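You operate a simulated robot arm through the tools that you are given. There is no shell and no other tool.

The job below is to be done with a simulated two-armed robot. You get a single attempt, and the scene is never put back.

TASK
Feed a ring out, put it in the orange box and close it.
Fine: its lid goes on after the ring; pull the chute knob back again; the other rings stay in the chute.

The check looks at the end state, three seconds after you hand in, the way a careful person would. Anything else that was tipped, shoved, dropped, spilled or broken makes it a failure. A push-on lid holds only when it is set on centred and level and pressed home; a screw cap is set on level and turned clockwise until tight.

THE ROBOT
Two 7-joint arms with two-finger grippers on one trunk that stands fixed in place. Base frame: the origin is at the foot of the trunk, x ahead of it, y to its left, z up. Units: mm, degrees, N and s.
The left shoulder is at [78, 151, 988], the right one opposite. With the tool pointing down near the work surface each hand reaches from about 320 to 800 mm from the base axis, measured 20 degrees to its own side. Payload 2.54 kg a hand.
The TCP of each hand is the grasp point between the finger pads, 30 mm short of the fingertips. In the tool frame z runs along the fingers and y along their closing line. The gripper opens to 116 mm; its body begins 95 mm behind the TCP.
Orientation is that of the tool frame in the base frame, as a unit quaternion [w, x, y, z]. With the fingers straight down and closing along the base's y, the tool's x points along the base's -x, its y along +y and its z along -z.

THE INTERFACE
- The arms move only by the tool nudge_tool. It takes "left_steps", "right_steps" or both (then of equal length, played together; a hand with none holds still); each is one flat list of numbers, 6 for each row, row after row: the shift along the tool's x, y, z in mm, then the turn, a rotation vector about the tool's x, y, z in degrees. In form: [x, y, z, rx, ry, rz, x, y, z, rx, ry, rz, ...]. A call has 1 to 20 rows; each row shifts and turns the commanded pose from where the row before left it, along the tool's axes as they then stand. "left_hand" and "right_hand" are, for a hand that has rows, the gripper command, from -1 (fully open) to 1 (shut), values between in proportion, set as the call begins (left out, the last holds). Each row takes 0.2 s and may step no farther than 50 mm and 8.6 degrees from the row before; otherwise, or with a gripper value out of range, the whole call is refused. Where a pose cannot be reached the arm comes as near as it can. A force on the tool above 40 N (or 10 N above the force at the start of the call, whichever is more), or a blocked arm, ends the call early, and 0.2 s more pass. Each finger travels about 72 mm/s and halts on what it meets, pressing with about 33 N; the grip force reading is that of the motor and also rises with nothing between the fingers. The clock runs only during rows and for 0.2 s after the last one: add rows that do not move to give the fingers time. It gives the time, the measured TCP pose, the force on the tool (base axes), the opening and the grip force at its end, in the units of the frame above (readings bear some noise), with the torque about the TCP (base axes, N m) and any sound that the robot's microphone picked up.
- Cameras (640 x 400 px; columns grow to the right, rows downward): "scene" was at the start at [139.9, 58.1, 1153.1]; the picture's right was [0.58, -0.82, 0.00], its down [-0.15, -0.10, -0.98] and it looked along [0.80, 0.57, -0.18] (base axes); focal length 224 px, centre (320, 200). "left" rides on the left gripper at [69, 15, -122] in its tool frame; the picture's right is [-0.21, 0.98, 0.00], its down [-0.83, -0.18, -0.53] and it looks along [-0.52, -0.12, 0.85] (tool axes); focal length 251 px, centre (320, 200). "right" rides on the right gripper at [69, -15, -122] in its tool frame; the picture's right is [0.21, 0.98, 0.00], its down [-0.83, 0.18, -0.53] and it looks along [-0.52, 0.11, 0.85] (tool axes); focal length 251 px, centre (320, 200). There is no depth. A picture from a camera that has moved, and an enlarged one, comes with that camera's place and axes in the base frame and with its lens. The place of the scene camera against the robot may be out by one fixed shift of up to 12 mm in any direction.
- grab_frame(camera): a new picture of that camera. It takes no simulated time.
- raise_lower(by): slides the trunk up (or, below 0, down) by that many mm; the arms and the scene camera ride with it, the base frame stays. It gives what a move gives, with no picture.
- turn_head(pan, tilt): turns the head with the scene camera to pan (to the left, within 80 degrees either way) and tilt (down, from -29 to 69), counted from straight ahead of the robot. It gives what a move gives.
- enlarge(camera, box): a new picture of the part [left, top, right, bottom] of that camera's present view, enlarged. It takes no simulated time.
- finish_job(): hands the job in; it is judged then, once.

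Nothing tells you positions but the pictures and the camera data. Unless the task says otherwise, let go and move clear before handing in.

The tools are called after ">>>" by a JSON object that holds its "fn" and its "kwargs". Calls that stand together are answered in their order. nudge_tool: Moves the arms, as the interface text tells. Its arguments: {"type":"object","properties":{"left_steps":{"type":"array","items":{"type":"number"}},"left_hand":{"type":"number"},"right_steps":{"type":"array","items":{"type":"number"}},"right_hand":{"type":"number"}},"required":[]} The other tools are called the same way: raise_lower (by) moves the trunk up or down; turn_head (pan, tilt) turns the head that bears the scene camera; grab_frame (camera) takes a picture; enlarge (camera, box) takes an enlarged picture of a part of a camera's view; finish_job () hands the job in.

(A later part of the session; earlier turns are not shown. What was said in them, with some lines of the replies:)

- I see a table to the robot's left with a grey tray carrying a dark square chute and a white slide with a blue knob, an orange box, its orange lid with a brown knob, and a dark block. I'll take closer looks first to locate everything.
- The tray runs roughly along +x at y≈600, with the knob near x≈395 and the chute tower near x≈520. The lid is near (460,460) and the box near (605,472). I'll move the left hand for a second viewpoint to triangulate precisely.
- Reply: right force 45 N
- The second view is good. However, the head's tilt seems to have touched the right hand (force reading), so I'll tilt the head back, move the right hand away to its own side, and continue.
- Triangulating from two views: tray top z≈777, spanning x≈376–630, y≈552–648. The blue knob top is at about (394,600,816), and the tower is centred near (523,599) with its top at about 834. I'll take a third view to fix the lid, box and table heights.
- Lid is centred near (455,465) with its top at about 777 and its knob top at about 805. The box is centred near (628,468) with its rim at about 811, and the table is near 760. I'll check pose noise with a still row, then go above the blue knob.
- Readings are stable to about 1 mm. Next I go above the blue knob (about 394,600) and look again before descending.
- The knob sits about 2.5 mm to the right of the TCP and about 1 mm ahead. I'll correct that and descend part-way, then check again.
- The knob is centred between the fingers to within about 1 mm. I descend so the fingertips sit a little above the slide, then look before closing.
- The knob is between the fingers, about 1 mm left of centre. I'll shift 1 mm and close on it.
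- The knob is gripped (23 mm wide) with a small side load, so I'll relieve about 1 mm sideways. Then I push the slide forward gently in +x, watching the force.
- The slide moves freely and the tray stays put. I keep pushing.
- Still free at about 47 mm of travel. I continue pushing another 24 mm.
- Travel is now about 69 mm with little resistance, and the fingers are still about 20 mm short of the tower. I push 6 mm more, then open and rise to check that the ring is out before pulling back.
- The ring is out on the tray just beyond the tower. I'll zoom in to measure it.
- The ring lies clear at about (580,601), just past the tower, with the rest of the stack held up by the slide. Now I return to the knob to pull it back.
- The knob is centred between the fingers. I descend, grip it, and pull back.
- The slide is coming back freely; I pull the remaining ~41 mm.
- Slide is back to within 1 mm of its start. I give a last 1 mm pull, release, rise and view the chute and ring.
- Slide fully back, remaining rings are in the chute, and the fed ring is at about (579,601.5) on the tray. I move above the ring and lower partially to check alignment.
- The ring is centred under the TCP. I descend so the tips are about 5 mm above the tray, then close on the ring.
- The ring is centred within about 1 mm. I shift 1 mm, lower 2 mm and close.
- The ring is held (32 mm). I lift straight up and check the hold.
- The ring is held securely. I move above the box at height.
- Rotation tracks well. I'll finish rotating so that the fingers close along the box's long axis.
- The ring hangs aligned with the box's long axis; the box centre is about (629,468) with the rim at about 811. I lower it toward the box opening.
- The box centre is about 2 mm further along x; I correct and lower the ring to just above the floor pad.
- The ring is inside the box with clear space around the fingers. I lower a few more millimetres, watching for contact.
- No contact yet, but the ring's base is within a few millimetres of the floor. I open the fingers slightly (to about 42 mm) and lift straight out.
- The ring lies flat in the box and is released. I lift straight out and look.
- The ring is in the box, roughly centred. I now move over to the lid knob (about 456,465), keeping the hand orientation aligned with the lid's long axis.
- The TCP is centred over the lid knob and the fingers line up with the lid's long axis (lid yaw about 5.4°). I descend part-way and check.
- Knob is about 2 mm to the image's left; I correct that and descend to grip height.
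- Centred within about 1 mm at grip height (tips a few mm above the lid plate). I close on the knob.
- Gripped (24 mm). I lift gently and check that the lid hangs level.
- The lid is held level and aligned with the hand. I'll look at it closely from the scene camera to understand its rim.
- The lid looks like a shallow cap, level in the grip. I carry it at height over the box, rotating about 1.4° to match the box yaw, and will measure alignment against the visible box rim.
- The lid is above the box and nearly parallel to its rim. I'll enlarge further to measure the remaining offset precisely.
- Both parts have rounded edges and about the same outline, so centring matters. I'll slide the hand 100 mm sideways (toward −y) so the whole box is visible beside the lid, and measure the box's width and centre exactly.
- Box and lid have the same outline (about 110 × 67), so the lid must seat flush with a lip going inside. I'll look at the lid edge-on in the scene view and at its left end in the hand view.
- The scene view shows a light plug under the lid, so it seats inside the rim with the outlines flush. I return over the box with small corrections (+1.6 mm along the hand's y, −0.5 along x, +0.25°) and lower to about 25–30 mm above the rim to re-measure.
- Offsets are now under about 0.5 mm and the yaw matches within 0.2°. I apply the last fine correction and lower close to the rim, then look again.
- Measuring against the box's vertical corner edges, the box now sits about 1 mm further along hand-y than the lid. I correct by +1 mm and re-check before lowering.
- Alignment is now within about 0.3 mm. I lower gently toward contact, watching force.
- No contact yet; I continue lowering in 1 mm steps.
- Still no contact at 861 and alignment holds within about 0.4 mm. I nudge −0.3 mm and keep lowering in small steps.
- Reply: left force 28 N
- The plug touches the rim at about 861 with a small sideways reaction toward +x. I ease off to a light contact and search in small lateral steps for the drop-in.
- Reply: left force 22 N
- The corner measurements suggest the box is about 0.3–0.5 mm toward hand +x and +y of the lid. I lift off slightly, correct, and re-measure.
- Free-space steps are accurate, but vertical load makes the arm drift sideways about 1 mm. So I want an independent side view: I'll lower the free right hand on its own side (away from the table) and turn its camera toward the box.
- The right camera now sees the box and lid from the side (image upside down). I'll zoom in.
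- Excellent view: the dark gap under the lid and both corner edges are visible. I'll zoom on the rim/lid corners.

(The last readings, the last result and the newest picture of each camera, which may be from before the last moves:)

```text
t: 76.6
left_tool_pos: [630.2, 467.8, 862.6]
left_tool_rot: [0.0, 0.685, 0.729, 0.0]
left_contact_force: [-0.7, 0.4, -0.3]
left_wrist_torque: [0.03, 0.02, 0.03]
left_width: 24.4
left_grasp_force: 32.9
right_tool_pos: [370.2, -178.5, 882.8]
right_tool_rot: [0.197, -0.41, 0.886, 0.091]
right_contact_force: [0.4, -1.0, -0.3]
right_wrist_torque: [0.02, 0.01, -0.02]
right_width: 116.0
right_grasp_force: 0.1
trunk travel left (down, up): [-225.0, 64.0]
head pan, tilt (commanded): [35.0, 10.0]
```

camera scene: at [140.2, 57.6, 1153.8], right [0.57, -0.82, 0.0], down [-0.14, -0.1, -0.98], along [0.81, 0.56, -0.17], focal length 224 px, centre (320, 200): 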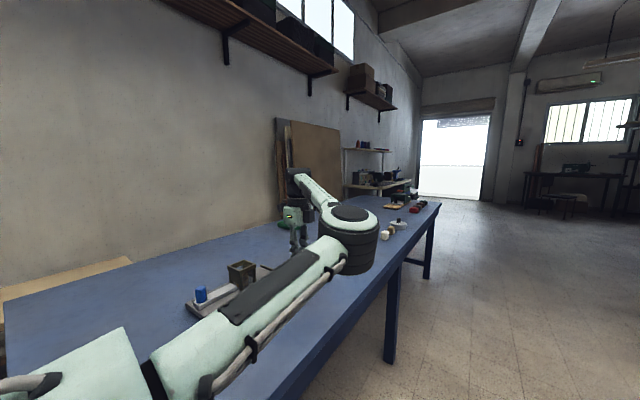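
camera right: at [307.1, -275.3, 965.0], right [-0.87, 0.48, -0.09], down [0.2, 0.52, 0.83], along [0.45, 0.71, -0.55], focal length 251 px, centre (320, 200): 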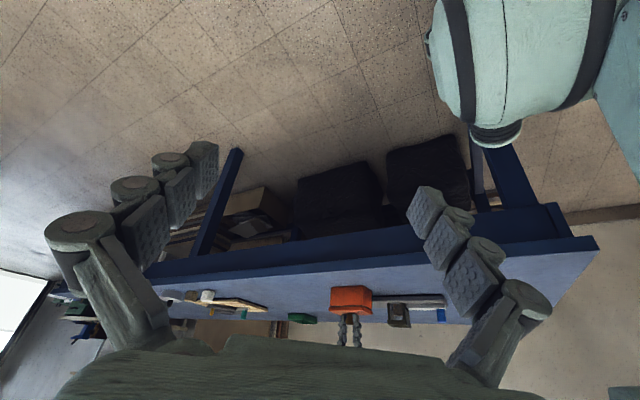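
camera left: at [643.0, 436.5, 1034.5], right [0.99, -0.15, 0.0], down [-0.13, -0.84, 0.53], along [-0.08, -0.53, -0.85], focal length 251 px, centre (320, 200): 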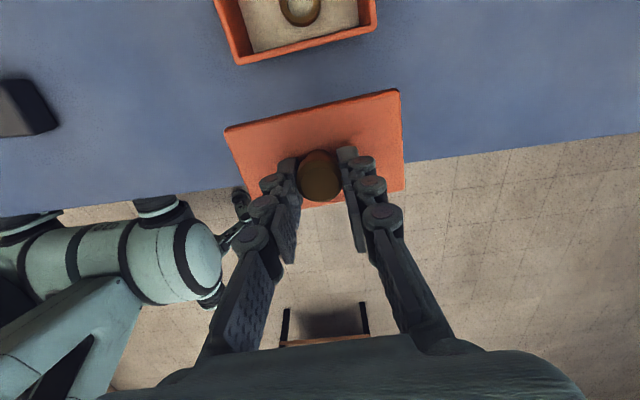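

The side view shows the plug is already inside the rim: the earlier "contact" at about 861 was the slab meeting the rim. The lid is just about 1.3 mm too far toward +x, so I correct (hand y −1.3, x +0.4) while still lifted and check.

>>> {"fn": "nudge_tool", "kwargs": {"left_steps": [0.4, -1.3, 0, 0, 0, 0, 0, 0, 0, 0, 0, 0, 0, 0, 0, 0, 0, 0]}}

>>> {"fn": "enlarge", "kwargs": {"camera": "right", "box": [324, 297, 348, 312]}}

>>> {"fn": "enlarge", "kwargs": {"camera": "right", "box": [352, 297, 376, 312]}}

>>> {"fn": "enlarge", "kwargs": {"camera": "left", "box": [215, 95, 279, 135]}}

>>> {"fn": "enlarge", "kwargs": {"camera": "left", "box": [350, 68, 414, 108]}}

```text
t: 77.4
left_tool_pos: [627.2, 468.4, 864.0]
left_tool_rot: [0.0, 0.684, 0.729, 0.0]
left_contact_force: [-0.8, 0.2, -0.4]
left_wrist_torque: [-0.02, 0.01, -0.01]
left_width: 24.1
left_grasp_force: 32.9
right_tool_pos: [369.7, -177.9, 882.3]
right_tool_rot: [0.195, -0.41, 0.886, 0.091]
right_contact_force: [0.1, -0.6, 0.2]
right_wrist_torque: [0.0, 0.04, -0.01]
right_width: 116.2
right_grasp_force: 0.0
trunk travel left (down, up): [-225.0, 64.0]
head pan, tilt (commanded): [35.0, 10.0]
```

```text
16.00 times, centred on (336, 304) of right
camera zoom: at [307.4, -275.1, 965.1], right [-0.87, 0.48, -0.09], down [0.2, 0.52, 0.83], along [0.45, 0.71, -0.55], focal length 4023 px, centre (64, -1472)
```

zoom: 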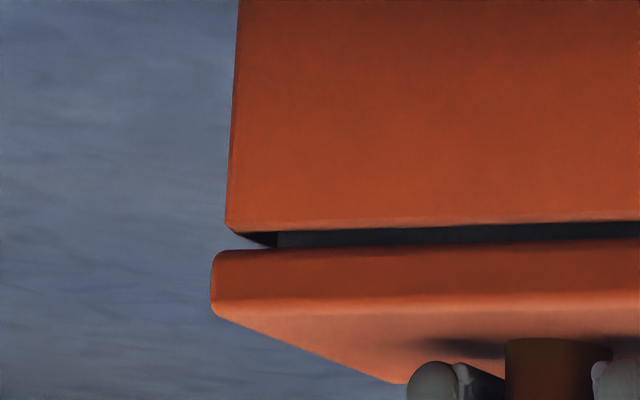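

```text
16.00 times, centred on (364, 304) of right
camera zoom: at [307.4, -275.1, 965.1], right [-0.87, 0.48, -0.09], down [0.2, 0.52, 0.83], along [0.45, 0.71, -0.55], focal length 4023 px, centre (-384, -1472)
```

zoom: 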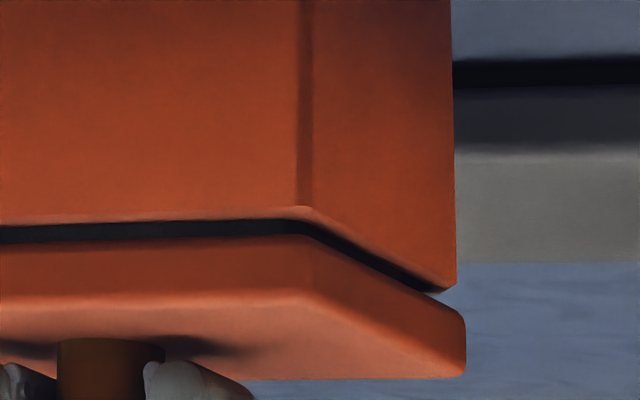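

```text
10.00 times, centred on (247, 115) of left
camera zoom: at [639.6, 537.2, 985.0], right [0.99, -0.15, 0.0], down [-0.13, -0.84, 0.53], along [-0.08, -0.53, -0.85], focal length 2514 px, centre (1050, 1050)
```

zoom: 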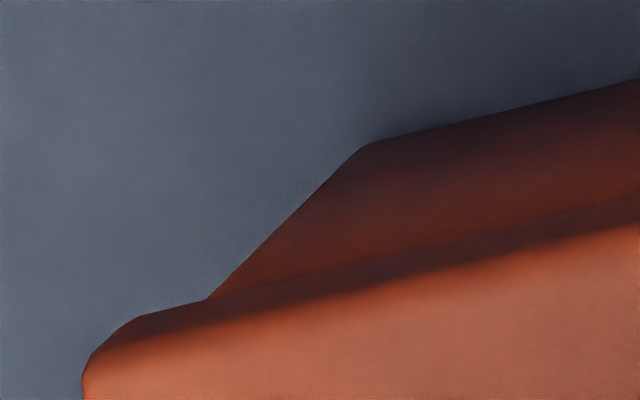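

```text
10.00 times, centred on (382, 88) of left
camera zoom: at [639.6, 537.2, 985.0], right [0.99, -0.15, 0.0], down [-0.13, -0.84, 0.53], along [-0.08, -0.53, -0.85], focal length 2514 px, centre (-300, 1320)
```

zoom: 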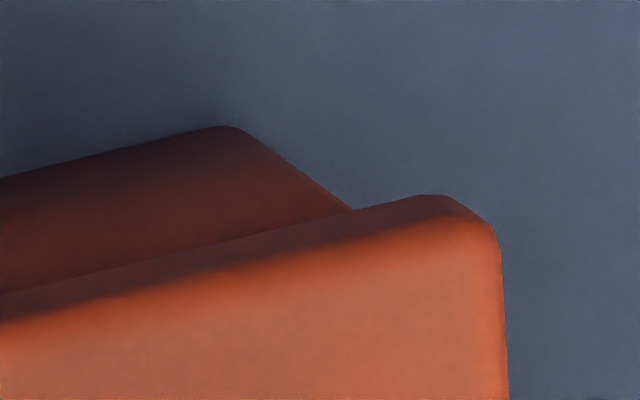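

Now nearly centred: overhang is about 2.1 mm one end and 1.45 mm the other (projected), residual about 0.3 mm. I make a last tiny correction and lower to contact.

>>> {"fn": "nudge_tool", "kwargs": {"left_steps": [0.3, -0.25, 0, 0, 0, 0, 0, 0, 1, 0, 0, 0, 0, 0, 1, 0, 0, 0, 0, 0, 1, 0, 0, 0, 0, 0, 0, 0, 0, 0, 0, 0, 0, 0, 0, 0]}}

>>> {"fn": "enlarge", "kwargs": {"camera": "right", "box": [324, 297, 348, 312]}}

>>> {"fn": "enlarge", "kwargs": {"camera": "right", "box": [352, 297, 376, 312]}}

```text
t: 78.8
left_tool_pos: [627.7, 468.7, 860.3]
left_tool_rot: [-0.001, 0.684, 0.729, 0.001]
left_contact_force: [0.0, 1.4, 1.3]
left_wrist_torque: [0.01, -0.01, 0.01]
left_width: 24.3
left_grasp_force: 33.2
right_tool_pos: [368.9, -178.5, 883.3]
right_tool_rot: [0.196, -0.411, 0.886, 0.092]
right_contact_force: [0.1, 0.7, -0.1]
right_wrist_torque: [0.01, -0.02, 0.0]
right_width: 116.3
right_grasp_force: 0.0
trunk travel left (down, up): [-225.0, 64.0]
head pan, tilt (commanded): [35.0, 10.0]
```

```text
16.00 times, centred on (336, 304) of right
camera zoom: at [307.2, -275.2, 965.2], right [-0.87, 0.48, -0.09], down [0.2, 0.52, 0.83], along [0.45, 0.71, -0.55], focal length 4023 px, centre (64, -1472)
```

zoom: 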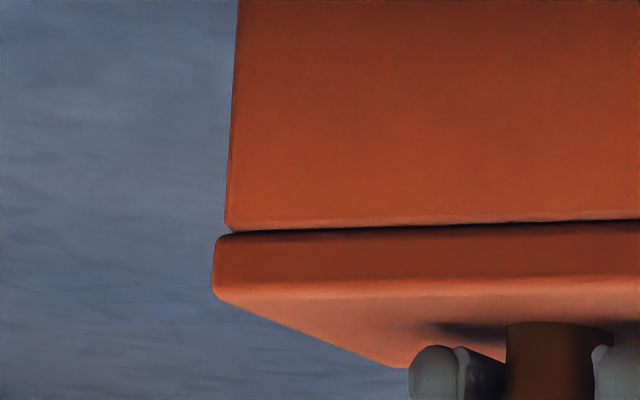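

```text
16.00 times, centred on (364, 304) of right
camera zoom: at [307.2, -275.2, 965.2], right [-0.87, 0.48, -0.09], down [0.2, 0.52, 0.83], along [0.45, 0.71, -0.55], focal length 4023 px, centre (-384, -1472)
```

zoom: 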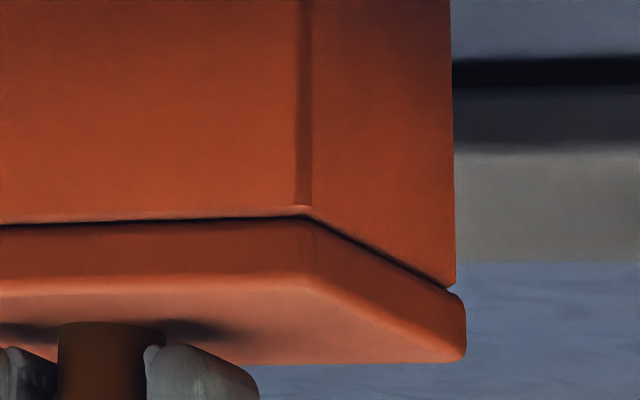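

The lid sits down on the rim, centred (1.7 vs 1.45 mm). Now I press it home gradually.

>>> {"fn": "nudge_tool", "kwargs": {"left_steps": [0, 0, 1, 0, 0, 0, 0, 0, 1, 0, 0, 0, 0, 0, 1, 0, 0, 0, 0, 0, 0, 0, 0, 0]}}

>>> {"fn": "enlarge", "kwargs": {"camera": "right", "box": [324, 297, 348, 312]}}

>>> {"fn": "enlarge", "kwargs": {"camera": "right", "box": [352, 297, 376, 312]}}

```text
t: 79.8
left_tool_pos: [628.0, 467.1, 861.4]
left_tool_rot: [0.0, 0.683, 0.73, 0.005]
left_contact_force: [3.0, 4.2, 21.9]
left_wrist_torque: [0.01, -0.13, 0.0]
left_width: 24.5
left_grasp_force: 33.2
right_tool_pos: [368.2, -177.9, 883.6]
right_tool_rot: [0.196, -0.412, 0.885, 0.091]
right_contact_force: [-0.4, 0.1, 0.2]
right_wrist_torque: [-0.01, 0.02, -0.01]
right_width: 116.0
right_grasp_force: 0.1
trunk travel left (down, up): [-225.0, 64.0]
head pan, tilt (commanded): [35.0, 10.0]
```

```text
16.00 times, centred on (336, 304) of right
camera zoom: at [306.0, -275.9, 965.6], right [-0.87, 0.48, -0.09], down [0.2, 0.52, 0.83], along [0.45, 0.71, -0.54], focal length 4023 px, centre (64, -1472)
```

zoom: 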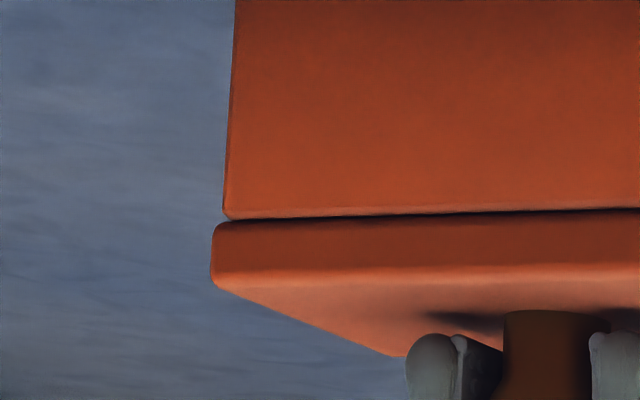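

```text
16.00 times, centred on (364, 304) of right
camera zoom: at [306.0, -275.9, 965.6], right [-0.87, 0.48, -0.09], down [0.2, 0.52, 0.83], along [0.45, 0.71, -0.54], focal length 4023 px, centre (-384, -1472)
```

zoom: 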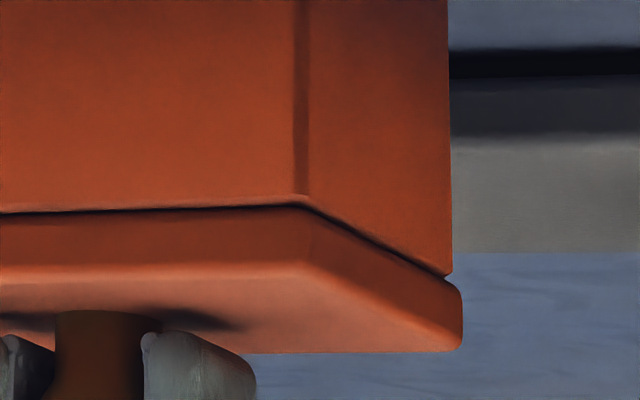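

The lid is hard against the rim at 22 N. I'll inspect the seam closely.

>>> {"fn": "enlarge", "kwargs": {"camera": "right", "box": [336, 307, 344, 312]}}

>>> {"fn": "enlarge", "kwargs": {"camera": "right", "box": [364, 305, 372, 310]}}

>>> {"fn": "enlarge", "kwargs": {"camera": "right", "box": [372, 309, 384, 316.5]}}

```text
16.00 times, centred on (340, 310) of right
camera zoom: at [306.0, -275.9, 965.6], right [-0.87, 0.48, -0.09], down [0.2, 0.52, 0.83], along [0.45, 0.71, -0.54], focal length 4023 px, centre (0, -1552)
```

zoom: 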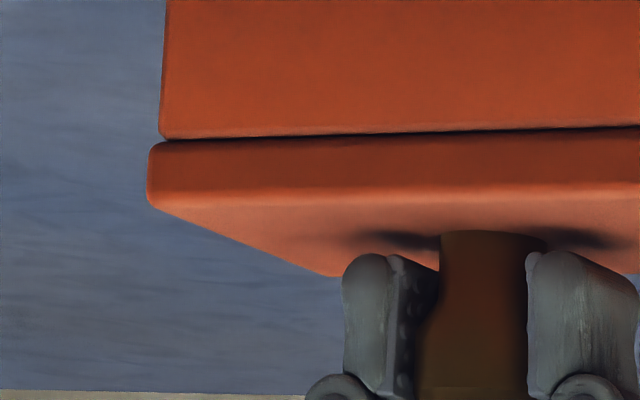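

```text
16.00 times, centred on (368, 308) of right
camera zoom: at [306.0, -275.9, 965.6], right [-0.87, 0.48, -0.09], down [0.2, 0.52, 0.83], along [0.45, 0.71, -0.54], focal length 4023 px, centre (-448, -1520)
```

zoom: 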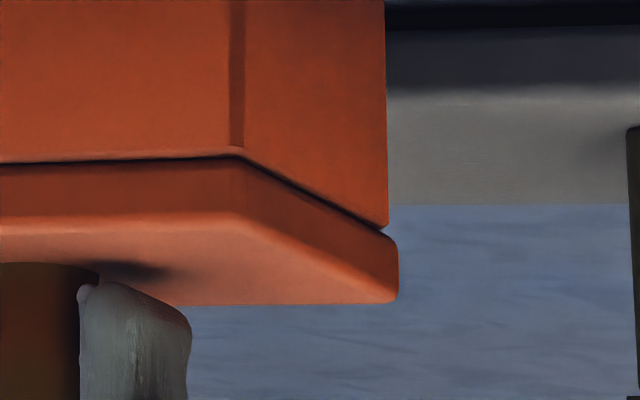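

```text
16.00 times, centred on (378, 313) of right
camera zoom: at [306.0, -275.9, 965.6], right [-0.87, 0.48, -0.09], down [0.2, 0.52, 0.83], along [0.45, 0.71, -0.54], focal length 4023 px, centre (-608, -1604)
```

zoom: 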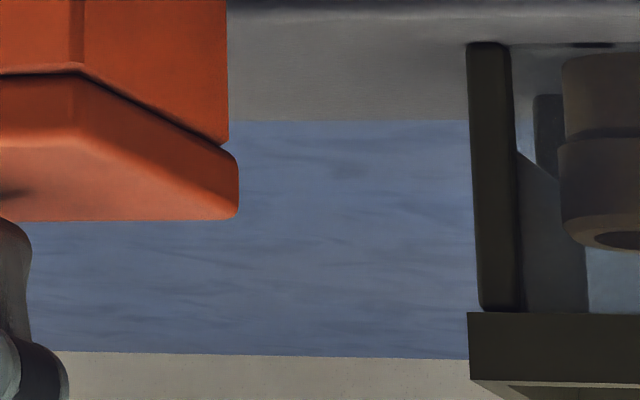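

The seam is a thin uniform line all around — level and centred. I press harder through the grip (toward about 35 N).

>>> {"fn": "nudge_tool", "kwargs": {"left_steps": [0, 0, 1.5, 0, 0, 0, 0, 0, 1.5, 0, 0, 0, 0, 0, 0, 0, 0, 0]}}

>>> {"fn": "enlarge", "kwargs": {"camera": "right", "box": [336, 307, 344, 312]}}

>>> {"fn": "enlarge", "kwargs": {"camera": "right", "box": [364, 305, 372, 310]}}

```text
t: 80.6
left_tool_pos: [626.7, 467.4, 860.5]
left_tool_rot: [0.001, 0.684, 0.73, 0.004]
left_contact_force: [4.0, 6.6, 33.8]
left_wrist_torque: [0.19, -0.1, -0.02]
left_width: 24.5
left_grasp_force: 33.1
right_tool_pos: [368.0, -178.5, 883.2]
right_tool_rot: [0.196, -0.411, 0.885, 0.092]
right_contact_force: [-0.5, -0.3, 1.0]
right_wrist_torque: [0.01, 0.03, 0.0]
right_width: 115.8
right_grasp_force: 0.0
trunk travel left (down, up): [-225.0, 64.0]
head pan, tilt (commanded): [35.0, 10.0]
```

```text
16.00 times, centred on (340, 310) of right
camera zoom: at [305.2, -276.4, 965.7], right [-0.87, 0.48, -0.09], down [0.2, 0.52, 0.83], along [0.45, 0.71, -0.54], focal length 4023 px, centre (0, -1552)
```

zoom: 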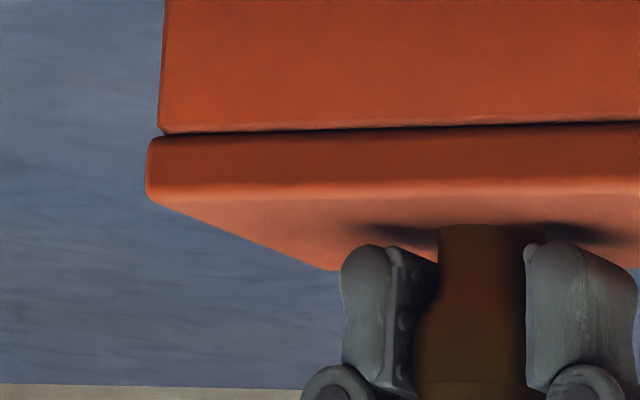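

```text
16.00 times, centred on (368, 308) of right
camera zoom: at [305.2, -276.4, 965.7], right [-0.87, 0.48, -0.09], down [0.2, 0.52, 0.83], along [0.45, 0.71, -0.54], focal length 4023 px, centre (-448, -1520)
```

zoom: 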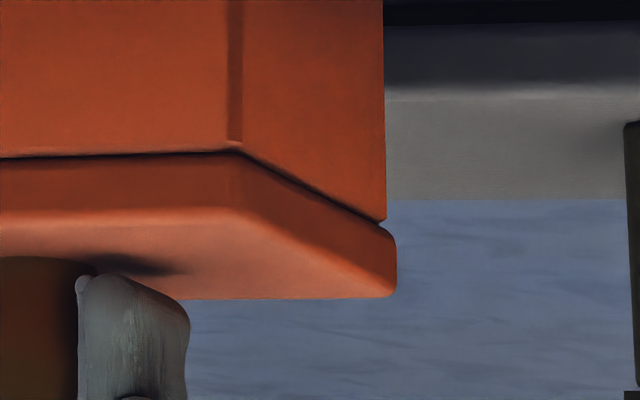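

33.8 N and the seam no longer changes — it appears home. I relax the load before opening the fingers.

>>> {"fn": "nudge_tool", "kwargs": {"left_steps": [0, 0, -2, 0, 0, 0, 0, 0, -2, 0, 0, 0, 0, 0, -1, 0, 0, 0, 0, 0, 0, 0, 0, 0]}}

>>> {"fn": "enlarge", "kwargs": {"camera": "right", "box": [336, 307, 344, 312]}}

>>> {"fn": "enlarge", "kwargs": {"camera": "right", "box": [364, 305, 372, 310]}}

```text
t: 81.6
left_tool_pos: [628.5, 466.2, 859.8]
left_tool_rot: [0.001, 0.684, 0.729, 0.0]
left_contact_force: [2.9, 1.5, 13.4]
left_wrist_torque: [0.33, -0.08, -0.04]
left_width: 24.6
left_grasp_force: 33.1
right_tool_pos: [368.8, -177.7, 882.9]
right_tool_rot: [0.196, -0.41, 0.886, 0.091]
right_contact_force: [-0.5, 0.4, 0.0]
right_wrist_torque: [-0.01, 0.0, -0.02]
right_width: 116.2
right_grasp_force: 0.0
trunk travel left (down, up): [-225.0, 64.0]
head pan, tilt (commanded): [35.0, 10.0]
```

```text
16.00 times, centred on (340, 310) of right
camera zoom: at [306.6, -275.8, 965.1], right [-0.87, 0.48, -0.09], down [0.2, 0.52, 0.83], along [0.45, 0.71, -0.55], focal length 4023 px, centre (0, -1552)
```

zoom: 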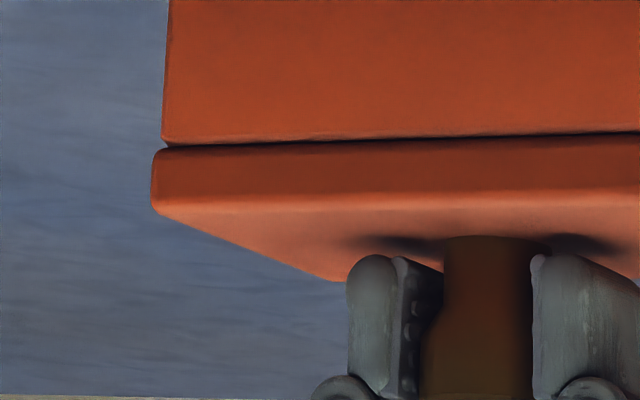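

```text
16.00 times, centred on (368, 308) of right
camera zoom: at [306.6, -275.8, 965.1], right [-0.87, 0.48, -0.09], down [0.2, 0.52, 0.83], along [0.45, 0.71, -0.55], focal length 4023 px, centre (-448, -1520)
```

zoom: 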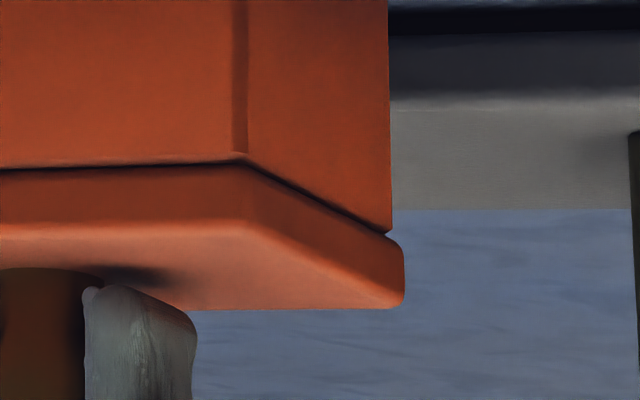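

Load is down to 13 N; I relax a bit more, then open and rise straight up.

>>> {"fn": "nudge_tool", "kwargs": {"left_steps": [0, 0, -1, 0, 0, 0, 0, 0, -1, 0, 0, 0, 0, 0, 0, 0, 0, 0]}}

>>> {"fn": "nudge_tool", "kwargs": {"left_steps": [0, 0, 0, 0, 0, 0, 0, 0, 0, 0, 0, 0, 0, 0, 0, 0, 0, 0, 0, 0, 0, 0, 0, 0], "left_hand": -0.1}}

>>> {"fn": "enlarge", "kwargs": {"camera": "right", "box": [310, 275, 390, 325]}}

```text
t: 82.4
left_tool_pos: [627.7, 466.9, 861.0]
left_tool_rot: [0.0, 0.683, 0.73, 0.0]
left_contact_force: [0.3, 0.1, -0.3]
left_wrist_torque: [-0.02, 0.01, 0.0]
left_width: 24.2
left_grasp_force: 32.6
right_tool_pos: [369.9, -177.5, 883.3]
right_tool_rot: [0.196, -0.41, 0.886, 0.091]
right_contact_force: [0.6, -0.5, 0.3]
right_wrist_torque: [-0.02, -0.03, -0.03]
right_width: 115.9
right_grasp_force: 0.0
trunk travel left (down, up): [-225.0, 64.0]
head pan, tilt (commanded): [35.0, 10.0]
```

```text
t: 83.4
left_tool_pos: [627.6, 466.4, 861.9]
left_tool_rot: [0.0, 0.685, 0.729, 0.0]
left_contact_force: [-0.3, 0.2, -0.4]
left_wrist_torque: [-0.01, -0.04, 0.0]
left_width: 64.1
left_grasp_force: 0.0
right_tool_pos: [369.3, -177.7, 882.9]
right_tool_rot: [0.195, -0.411, 0.886, 0.091]
right_contact_force: [0.6, -0.1, 0.4]
right_wrist_torque: [-0.04, 0.02, -0.01]
right_width: 115.8
right_grasp_force: 0.2
trunk travel left (down, up): [-225.0, 64.0]
head pan, tilt (commanded): [35.0, 10.0]
```

```text
8.00 times, centred on (350, 300) of right
camera zoom: at [307.3, -275.1, 965.1], right [-0.87, 0.48, -0.09], down [0.2, 0.52, 0.83], along [0.45, 0.71, -0.55], focal length 2012 px, centre (80, -600)
```

zoom: 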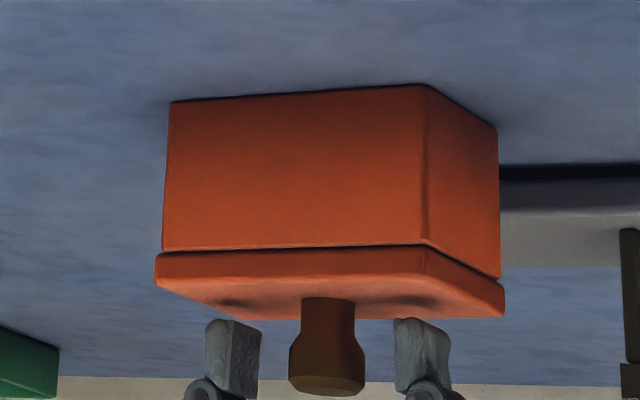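

Fingers are open and the lid stays in place. I check the seam again at full zoom.

>>> {"fn": "enlarge", "kwargs": {"camera": "right", "box": [324, 297, 348, 312]}}

>>> {"fn": "enlarge", "kwargs": {"camera": "right", "box": [352, 297, 376, 312]}}

```text
16.00 times, centred on (336, 304) of right
camera zoom: at [307.3, -275.1, 965.1], right [-0.87, 0.48, -0.09], down [0.2, 0.52, 0.83], along [0.45, 0.71, -0.55], focal length 4023 px, centre (64, -1472)
```

zoom: 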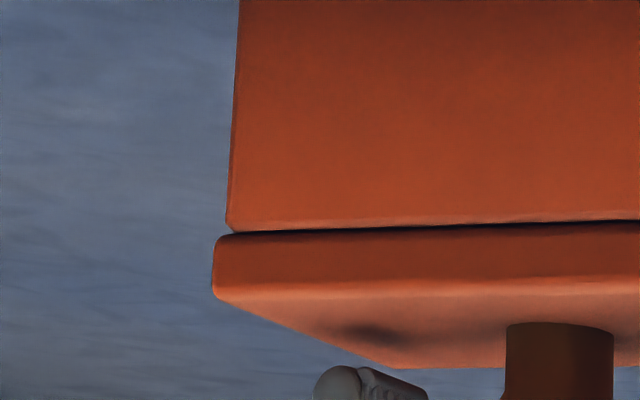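

```text
16.00 times, centred on (364, 304) of right
camera zoom: at [307.3, -275.1, 965.1], right [-0.87, 0.48, -0.09], down [0.2, 0.52, 0.83], along [0.45, 0.71, -0.55], focal length 4023 px, centre (-384, -1472)
```

zoom: 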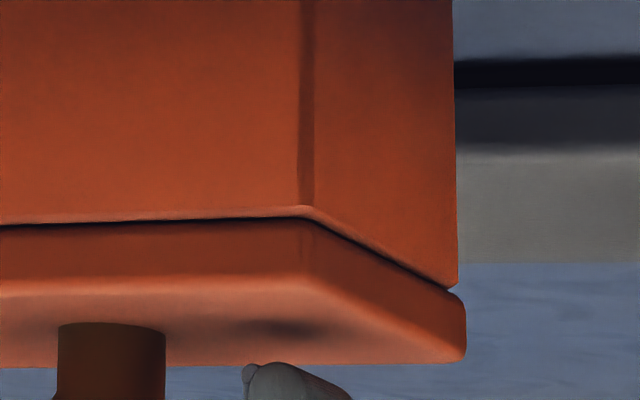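

The slab sits directly on the rim all round, centred and level. For certainty I'll also press once from the top: rise above the knob, close the fingers, and press down on the knob's flat top.

>>> {"fn": "nudge_tool", "kwargs": {"left_steps": [0, 0, -5, 0, 0, 0, 0, 0, -10, 0, 0, 0, 0, 0, -15, 0, 0, 0, 0, 0, -8, 0, 0, 0, 0, 0, 0, 0, 0, 0]}}

>>> {"fn": "nudge_tool", "kwargs": {"left_steps": [0, 0, 0, 0, 0, 0, 0, 0, 0, 0, 0, 0, 0, 0, 0, 0, 0, 0, 0, 0, 0, 0, 0, 0], "left_hand": 1}}

>>> {"fn": "enlarge", "kwargs": {"camera": "right", "box": [310, 285, 390, 335]}}

>>> {"fn": "grab_frame", "kwargs": {"camera": "left"}}

```text
t: 84.6
left_tool_pos: [627.6, 467.7, 899.1]
left_tool_rot: [0.0, 0.685, 0.729, 0.0]
left_contact_force: [-0.8, 0.9, 0.1]
left_wrist_torque: [-0.03, 0.02, 0.0]
left_width: 63.8
left_grasp_force: 0.0
right_tool_pos: [368.8, -178.1, 883.7]
right_tool_rot: [0.196, -0.41, 0.886, 0.091]
right_contact_force: [-0.7, -0.2, -0.1]
right_wrist_torque: [-0.01, 0.0, 0.0]
right_width: 115.9
right_grasp_force: 0.0
trunk travel left (down, up): [-225.0, 64.0]
head pan, tilt (commanded): [35.0, 10.0]
```

```text
t: 85.6
left_tool_pos: [628.1, 469.4, 898.0]
left_tool_rot: [0.0, 0.685, 0.729, 0.001]
left_contact_force: [-0.7, -0.3, -0.3]
left_wrist_torque: [-0.02, -0.02, 0.0]
left_width: 0.0
left_grasp_force: 29.4
right_tool_pos: [369.4, -177.9, 883.0]
right_tool_rot: [0.195, -0.41, 0.886, 0.09]
right_contact_force: [-0.2, 0.6, 0.2]
right_wrist_torque: [0.01, 0.02, 0.05]
right_width: 115.7
right_grasp_force: 0.1
trunk travel left (down, up): [-225.0, 64.0]
head pan, tilt (commanded): [35.0, 10.0]
```

```text
8.00 times, centred on (350, 310) of right
camera zoom: at [307.3, -275.1, 965.1], right [-0.87, 0.48, -0.09], down [0.2, 0.52, 0.83], along [0.45, 0.71, -0.55], focal length 2012 px, centre (80, -680)
```

zoom: 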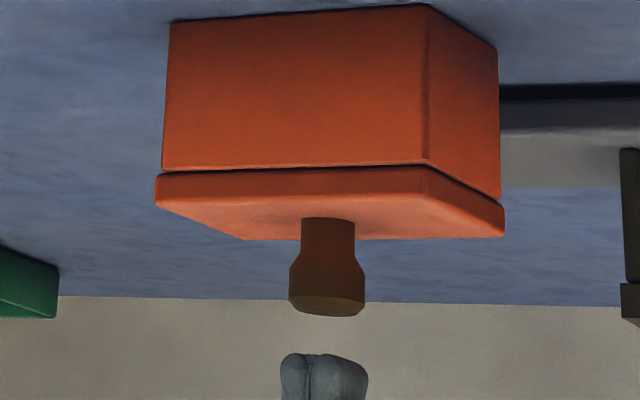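

```text
taken
camera left: at [639.6, 538.2, 1020.6], right [0.99, -0.15, 0.0], down [-0.13, -0.84, 0.53], along [-0.08, -0.53, -0.85], focal length 251 px, centre (320, 200)
```

left: 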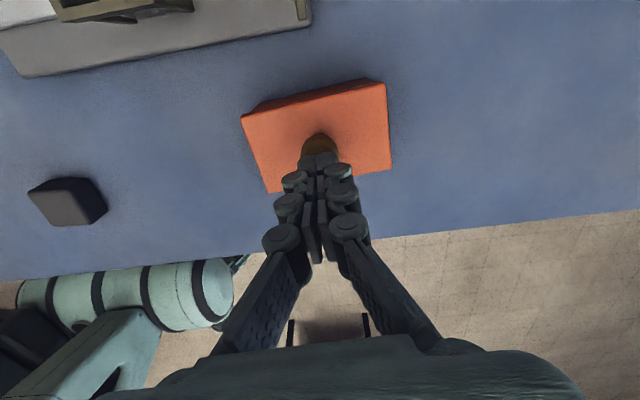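

The lid is nicely seated and the closed fingertips are right over the knob. I lower and press.

>>> {"fn": "nudge_tool", "kwargs": {"left_steps": [0, 0, 6, 0, 0, 0, 0, 0, 4, 0, 0, 0, 0, 0, 3, 0, 0, 0, 0, 0, 1.5, 0, 0, 0, 0, 0, 1.5, 0, 0, 0, 0, 0, 1.5, 0, 0, 0, 0, 0, 1.5, 0, 0, 0, 0, 0, 0, 0, 0, 0]}}

>>> {"fn": "enlarge", "kwargs": {"camera": "right", "box": [310, 285, 390, 335]}}

```text
t: 87.4
left_tool_pos: [626.5, 464.9, 883.4]
left_tool_rot: [0.002, 0.684, 0.729, 0.003]
left_contact_force: [5.0, 3.0, 20.3]
left_wrist_torque: [0.09, -0.08, -0.03]
left_width: 6.1
left_grasp_force: 28.6
right_tool_pos: [368.1, -178.9, 883.0]
right_tool_rot: [0.198, -0.411, 0.885, 0.092]
right_contact_force: [0.0, -0.2, -0.4]
right_wrist_torque: [0.01, -0.01, 0.01]
right_width: 116.1
right_grasp_force: 0.2
trunk travel left (down, up): [-225.0, 64.0]
head pan, tilt (commanded): [35.0, 10.0]
```

```text
8.00 times, centred on (350, 310) of right
camera zoom: at [306.2, -276.0, 965.5], right [-0.87, 0.48, -0.09], down [0.2, 0.52, 0.83], along [0.45, 0.71, -0.55], focal length 2012 px, centre (80, -680)
```

zoom: 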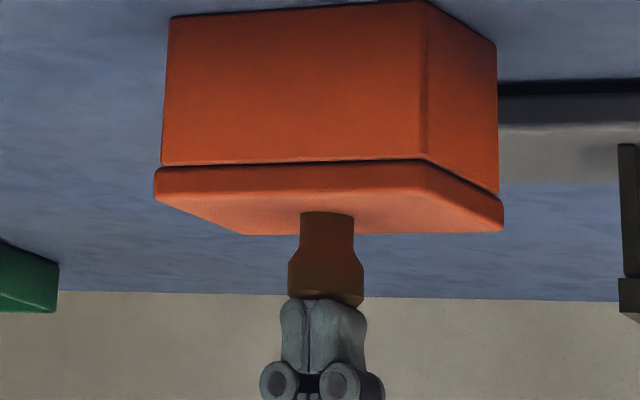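

Pressing at 20 N from the top; fingers are spreading slightly but holding. I add a bit more.

>>> {"fn": "nudge_tool", "kwargs": {"left_steps": [0, 0, 1.5, 0, 0, 0, 0, 0, 1.5, 0, 0, 0, 0, 0, 0, 0, 0, 0]}}

>>> {"fn": "enlarge", "kwargs": {"camera": "right", "box": [310, 285, 390, 335]}}

```text
t: 88.2
left_tool_pos: [627.1, 467.2, 883.6]
left_tool_rot: [0.0, 0.684, 0.729, 0.005]
left_contact_force: [3.1, 1.2, 35.1]
left_wrist_torque: [-0.05, -0.11, 0.02]
left_width: 6.1
left_grasp_force: 28.9
right_tool_pos: [368.1, -179.2, 883.3]
right_tool_rot: [0.198, -0.411, 0.885, 0.092]
right_contact_force: [-0.6, -0.2, -0.3]
right_wrist_torque: [0.0, 0.0, 0.0]
right_width: 116.0
right_grasp_force: 0.0
trunk travel left (down, up): [-225.0, 64.0]
head pan, tilt (commanded): [35.0, 10.0]
```

```text
8.00 times, centred on (350, 310) of right
camera zoom: at [305.0, -276.9, 965.6], right [-0.87, 0.48, -0.09], down [0.2, 0.51, 0.83], along [0.45, 0.71, -0.54], focal length 2012 px, centre (80, -680)
```

zoom: 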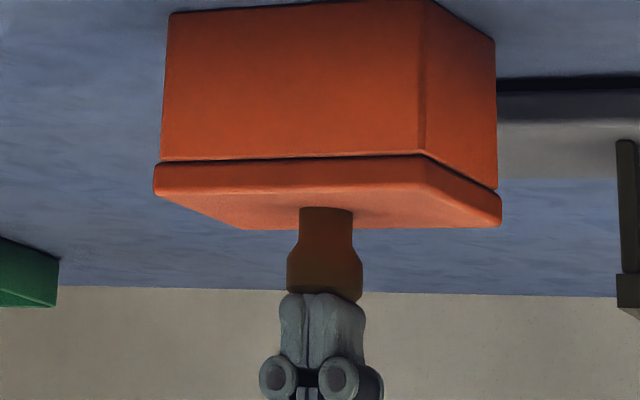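

Pressed at 35 N with the lid staying level and centred. I lift off and move clear, then inspect everything.

>>> {"fn": "nudge_tool", "kwargs": {"left_steps": [0, 0, -3, 0, 0, 0, 0, 0, -5, 0, 0, 0, 0, 0, -10, 0, 0, 0, 0, 0, -25, 0, 0, 0, 0, 0, -30, 0, 0, 0, 0, 0, -40, 0, 0, 0, 0, 0, -40, 0, 0, 0, 0, 0, 0, 0, 0, 0, 0, 0, 0, 0, 0, 0]}}

>>> {"fn": "grab_frame", "kwargs": {"camera": "left"}}

>>> {"fn": "enlarge", "kwargs": {"camera": "right", "box": [310, 275, 390, 325]}}

>>> {"fn": "enlarge", "kwargs": {"camera": "right", "box": [380, 285, 460, 335]}}

>>> {"fn": "grab_frame", "kwargs": {"camera": "scene"}}

```text
t: 90.2
left_tool_pos: [627.8, 468.8, 1030.4]
left_tool_rot: [-0.001, 0.683, 0.73, 0.0]
left_contact_force: [0.4, 0.4, 0.4]
left_wrist_torque: [-0.01, 0.02, -0.01]
left_width: 0.3
left_grasp_force: 29.0
right_tool_pos: [369.3, -177.9, 883.1]
right_tool_rot: [0.195, -0.41, 0.886, 0.091]
right_contact_force: [-0.3, -0.9, -0.2]
right_wrist_torque: [0.02, -0.02, -0.01]
right_width: 116.2
right_grasp_force: 0.0
trunk travel left (down, up): [-225.0, 64.0]
head pan, tilt (commanded): [35.0, 10.0]
```

```text
taken
camera left: at [639.9, 537.9, 1150.6], right [0.99, -0.15, 0.0], down [-0.13, -0.84, 0.53], along [-0.08, -0.53, -0.85], focal length 251 px, centre (320, 200)
```

left: 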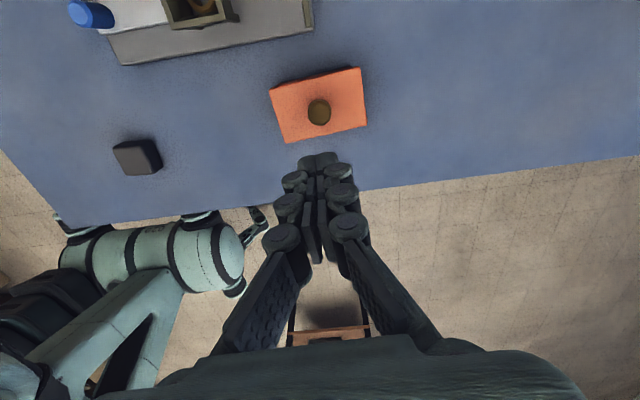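

```text
8.00 times, centred on (350, 300) of right
camera zoom: at [307.4, -275.1, 965.1], right [-0.87, 0.48, -0.09], down [0.2, 0.52, 0.83], along [0.45, 0.71, -0.55], focal length 2012 px, centre (80, -600)
```

zoom: 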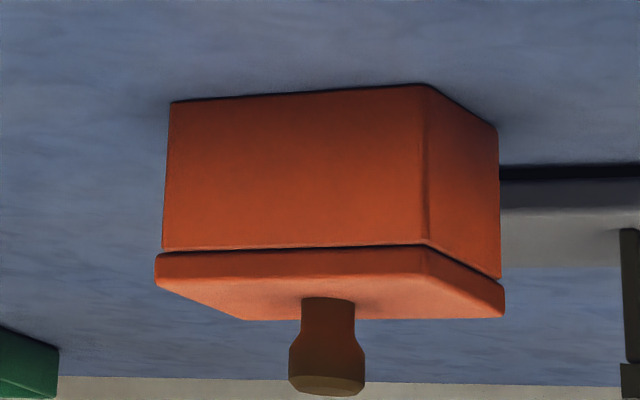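

```text
8.00 times, centred on (420, 310) of right
camera zoom: at [307.4, -275.1, 965.1], right [-0.87, 0.48, -0.09], down [0.2, 0.52, 0.83], along [0.45, 0.71, -0.55], focal length 2012 px, centre (-480, -680)
```

zoom: 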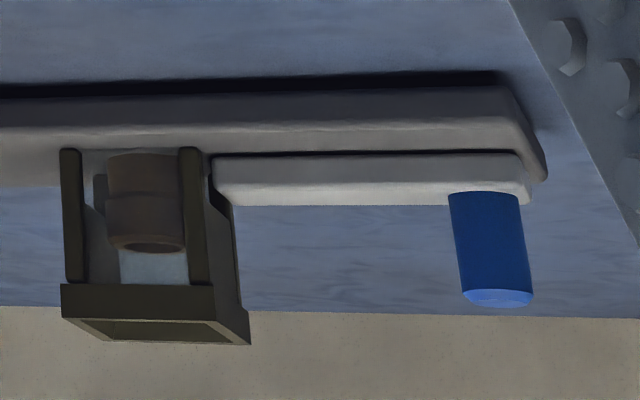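

```text
taken
camera scene: at [140.2, 57.6, 1153.8], right [0.57, -0.82, 0.0], down [-0.14, -0.1, -0.98], along [0.81, 0.56, -0.17], focal length 224 px, centre (320, 200)
```

scene: 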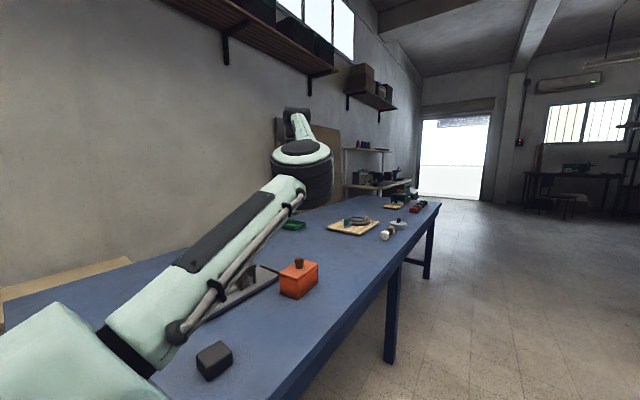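

Everything checks out: the lid sits level and centred on the box, two rings remain in the chute, and the slide is fully back. One last close look from the scene camera before handing in.

>>> {"fn": "enlarge", "kwargs": {"camera": "scene", "box": [230, 240, 350, 315]}}

>>> {"fn": "enlarge", "kwargs": {"camera": "left", "box": [60, 0, 380, 200]}}

```text
5.33 times, centred on (290, 278) of scene
camera zoom: at [140.2, 57.6, 1153.8], right [0.57, -0.82, 0.0], down [-0.14, -0.1, -0.98], along [0.81, 0.56, -0.17], focal length 1194 px, centre (480, -213)
```

zoom: 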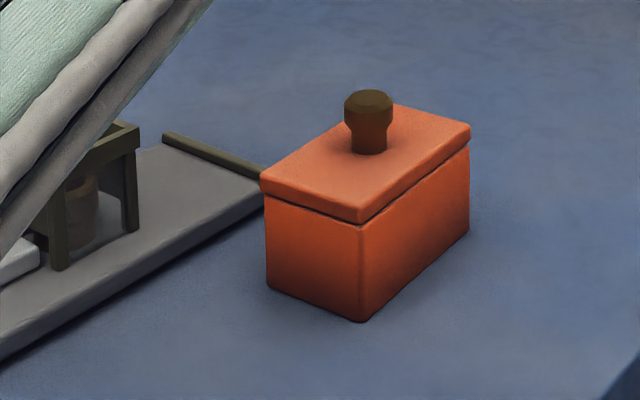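

```text
2.00 times, centred on (220, 100) of left
camera zoom: at [639.9, 537.9, 1150.6], right [0.99, -0.15, 0.0], down [-0.13, -0.84, 0.53], along [-0.08, -0.53, -0.85], focal length 503 px, centre (520, 400)
```

zoom: 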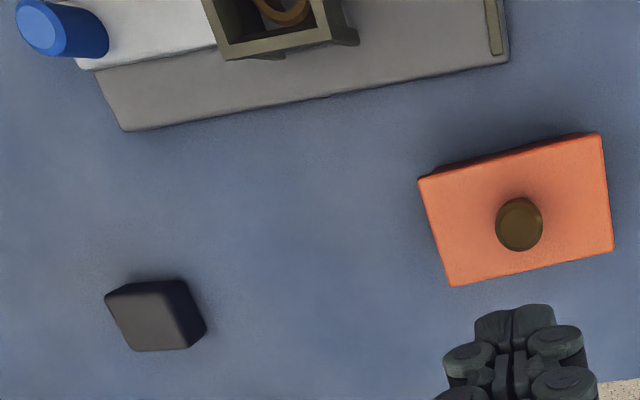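

The box is closed with its lid level and centred, the ring is inside, the knob is back, and the other rings are in the chute. Nothing else has been disturbed and both hands are clear, so I hand in.

>>> {"fn": "finish_job", "kwargs": {}}

```text
The job is handed in.
```

I fed one ring out of the chute, put it in the orange box and closed the lid. The job is handed in, and I haven't seen a verdict.

- **Ring:** it was lying flat in the box when I let go of it, before the lid went on.
- **Lid:** it sits level and centred on the box to within about half a millimetre. I pressed it down with about 34 N through the knob, then 35 N from the top. There was no click sound, but the seam is closed all the way round.
- **Chute:** the knob is back at its starting position to within about a millimetre. Two rings are still in the chute.
- **Everything else:** in the last pictures the tray, the dark block and the rest of the table look undisturbed. Both hands were clear of everything when I handed in.

Early on, turning the head made the right hand register a brief force. I turned the head back and moved the hand away. Nothing on the table was involved.
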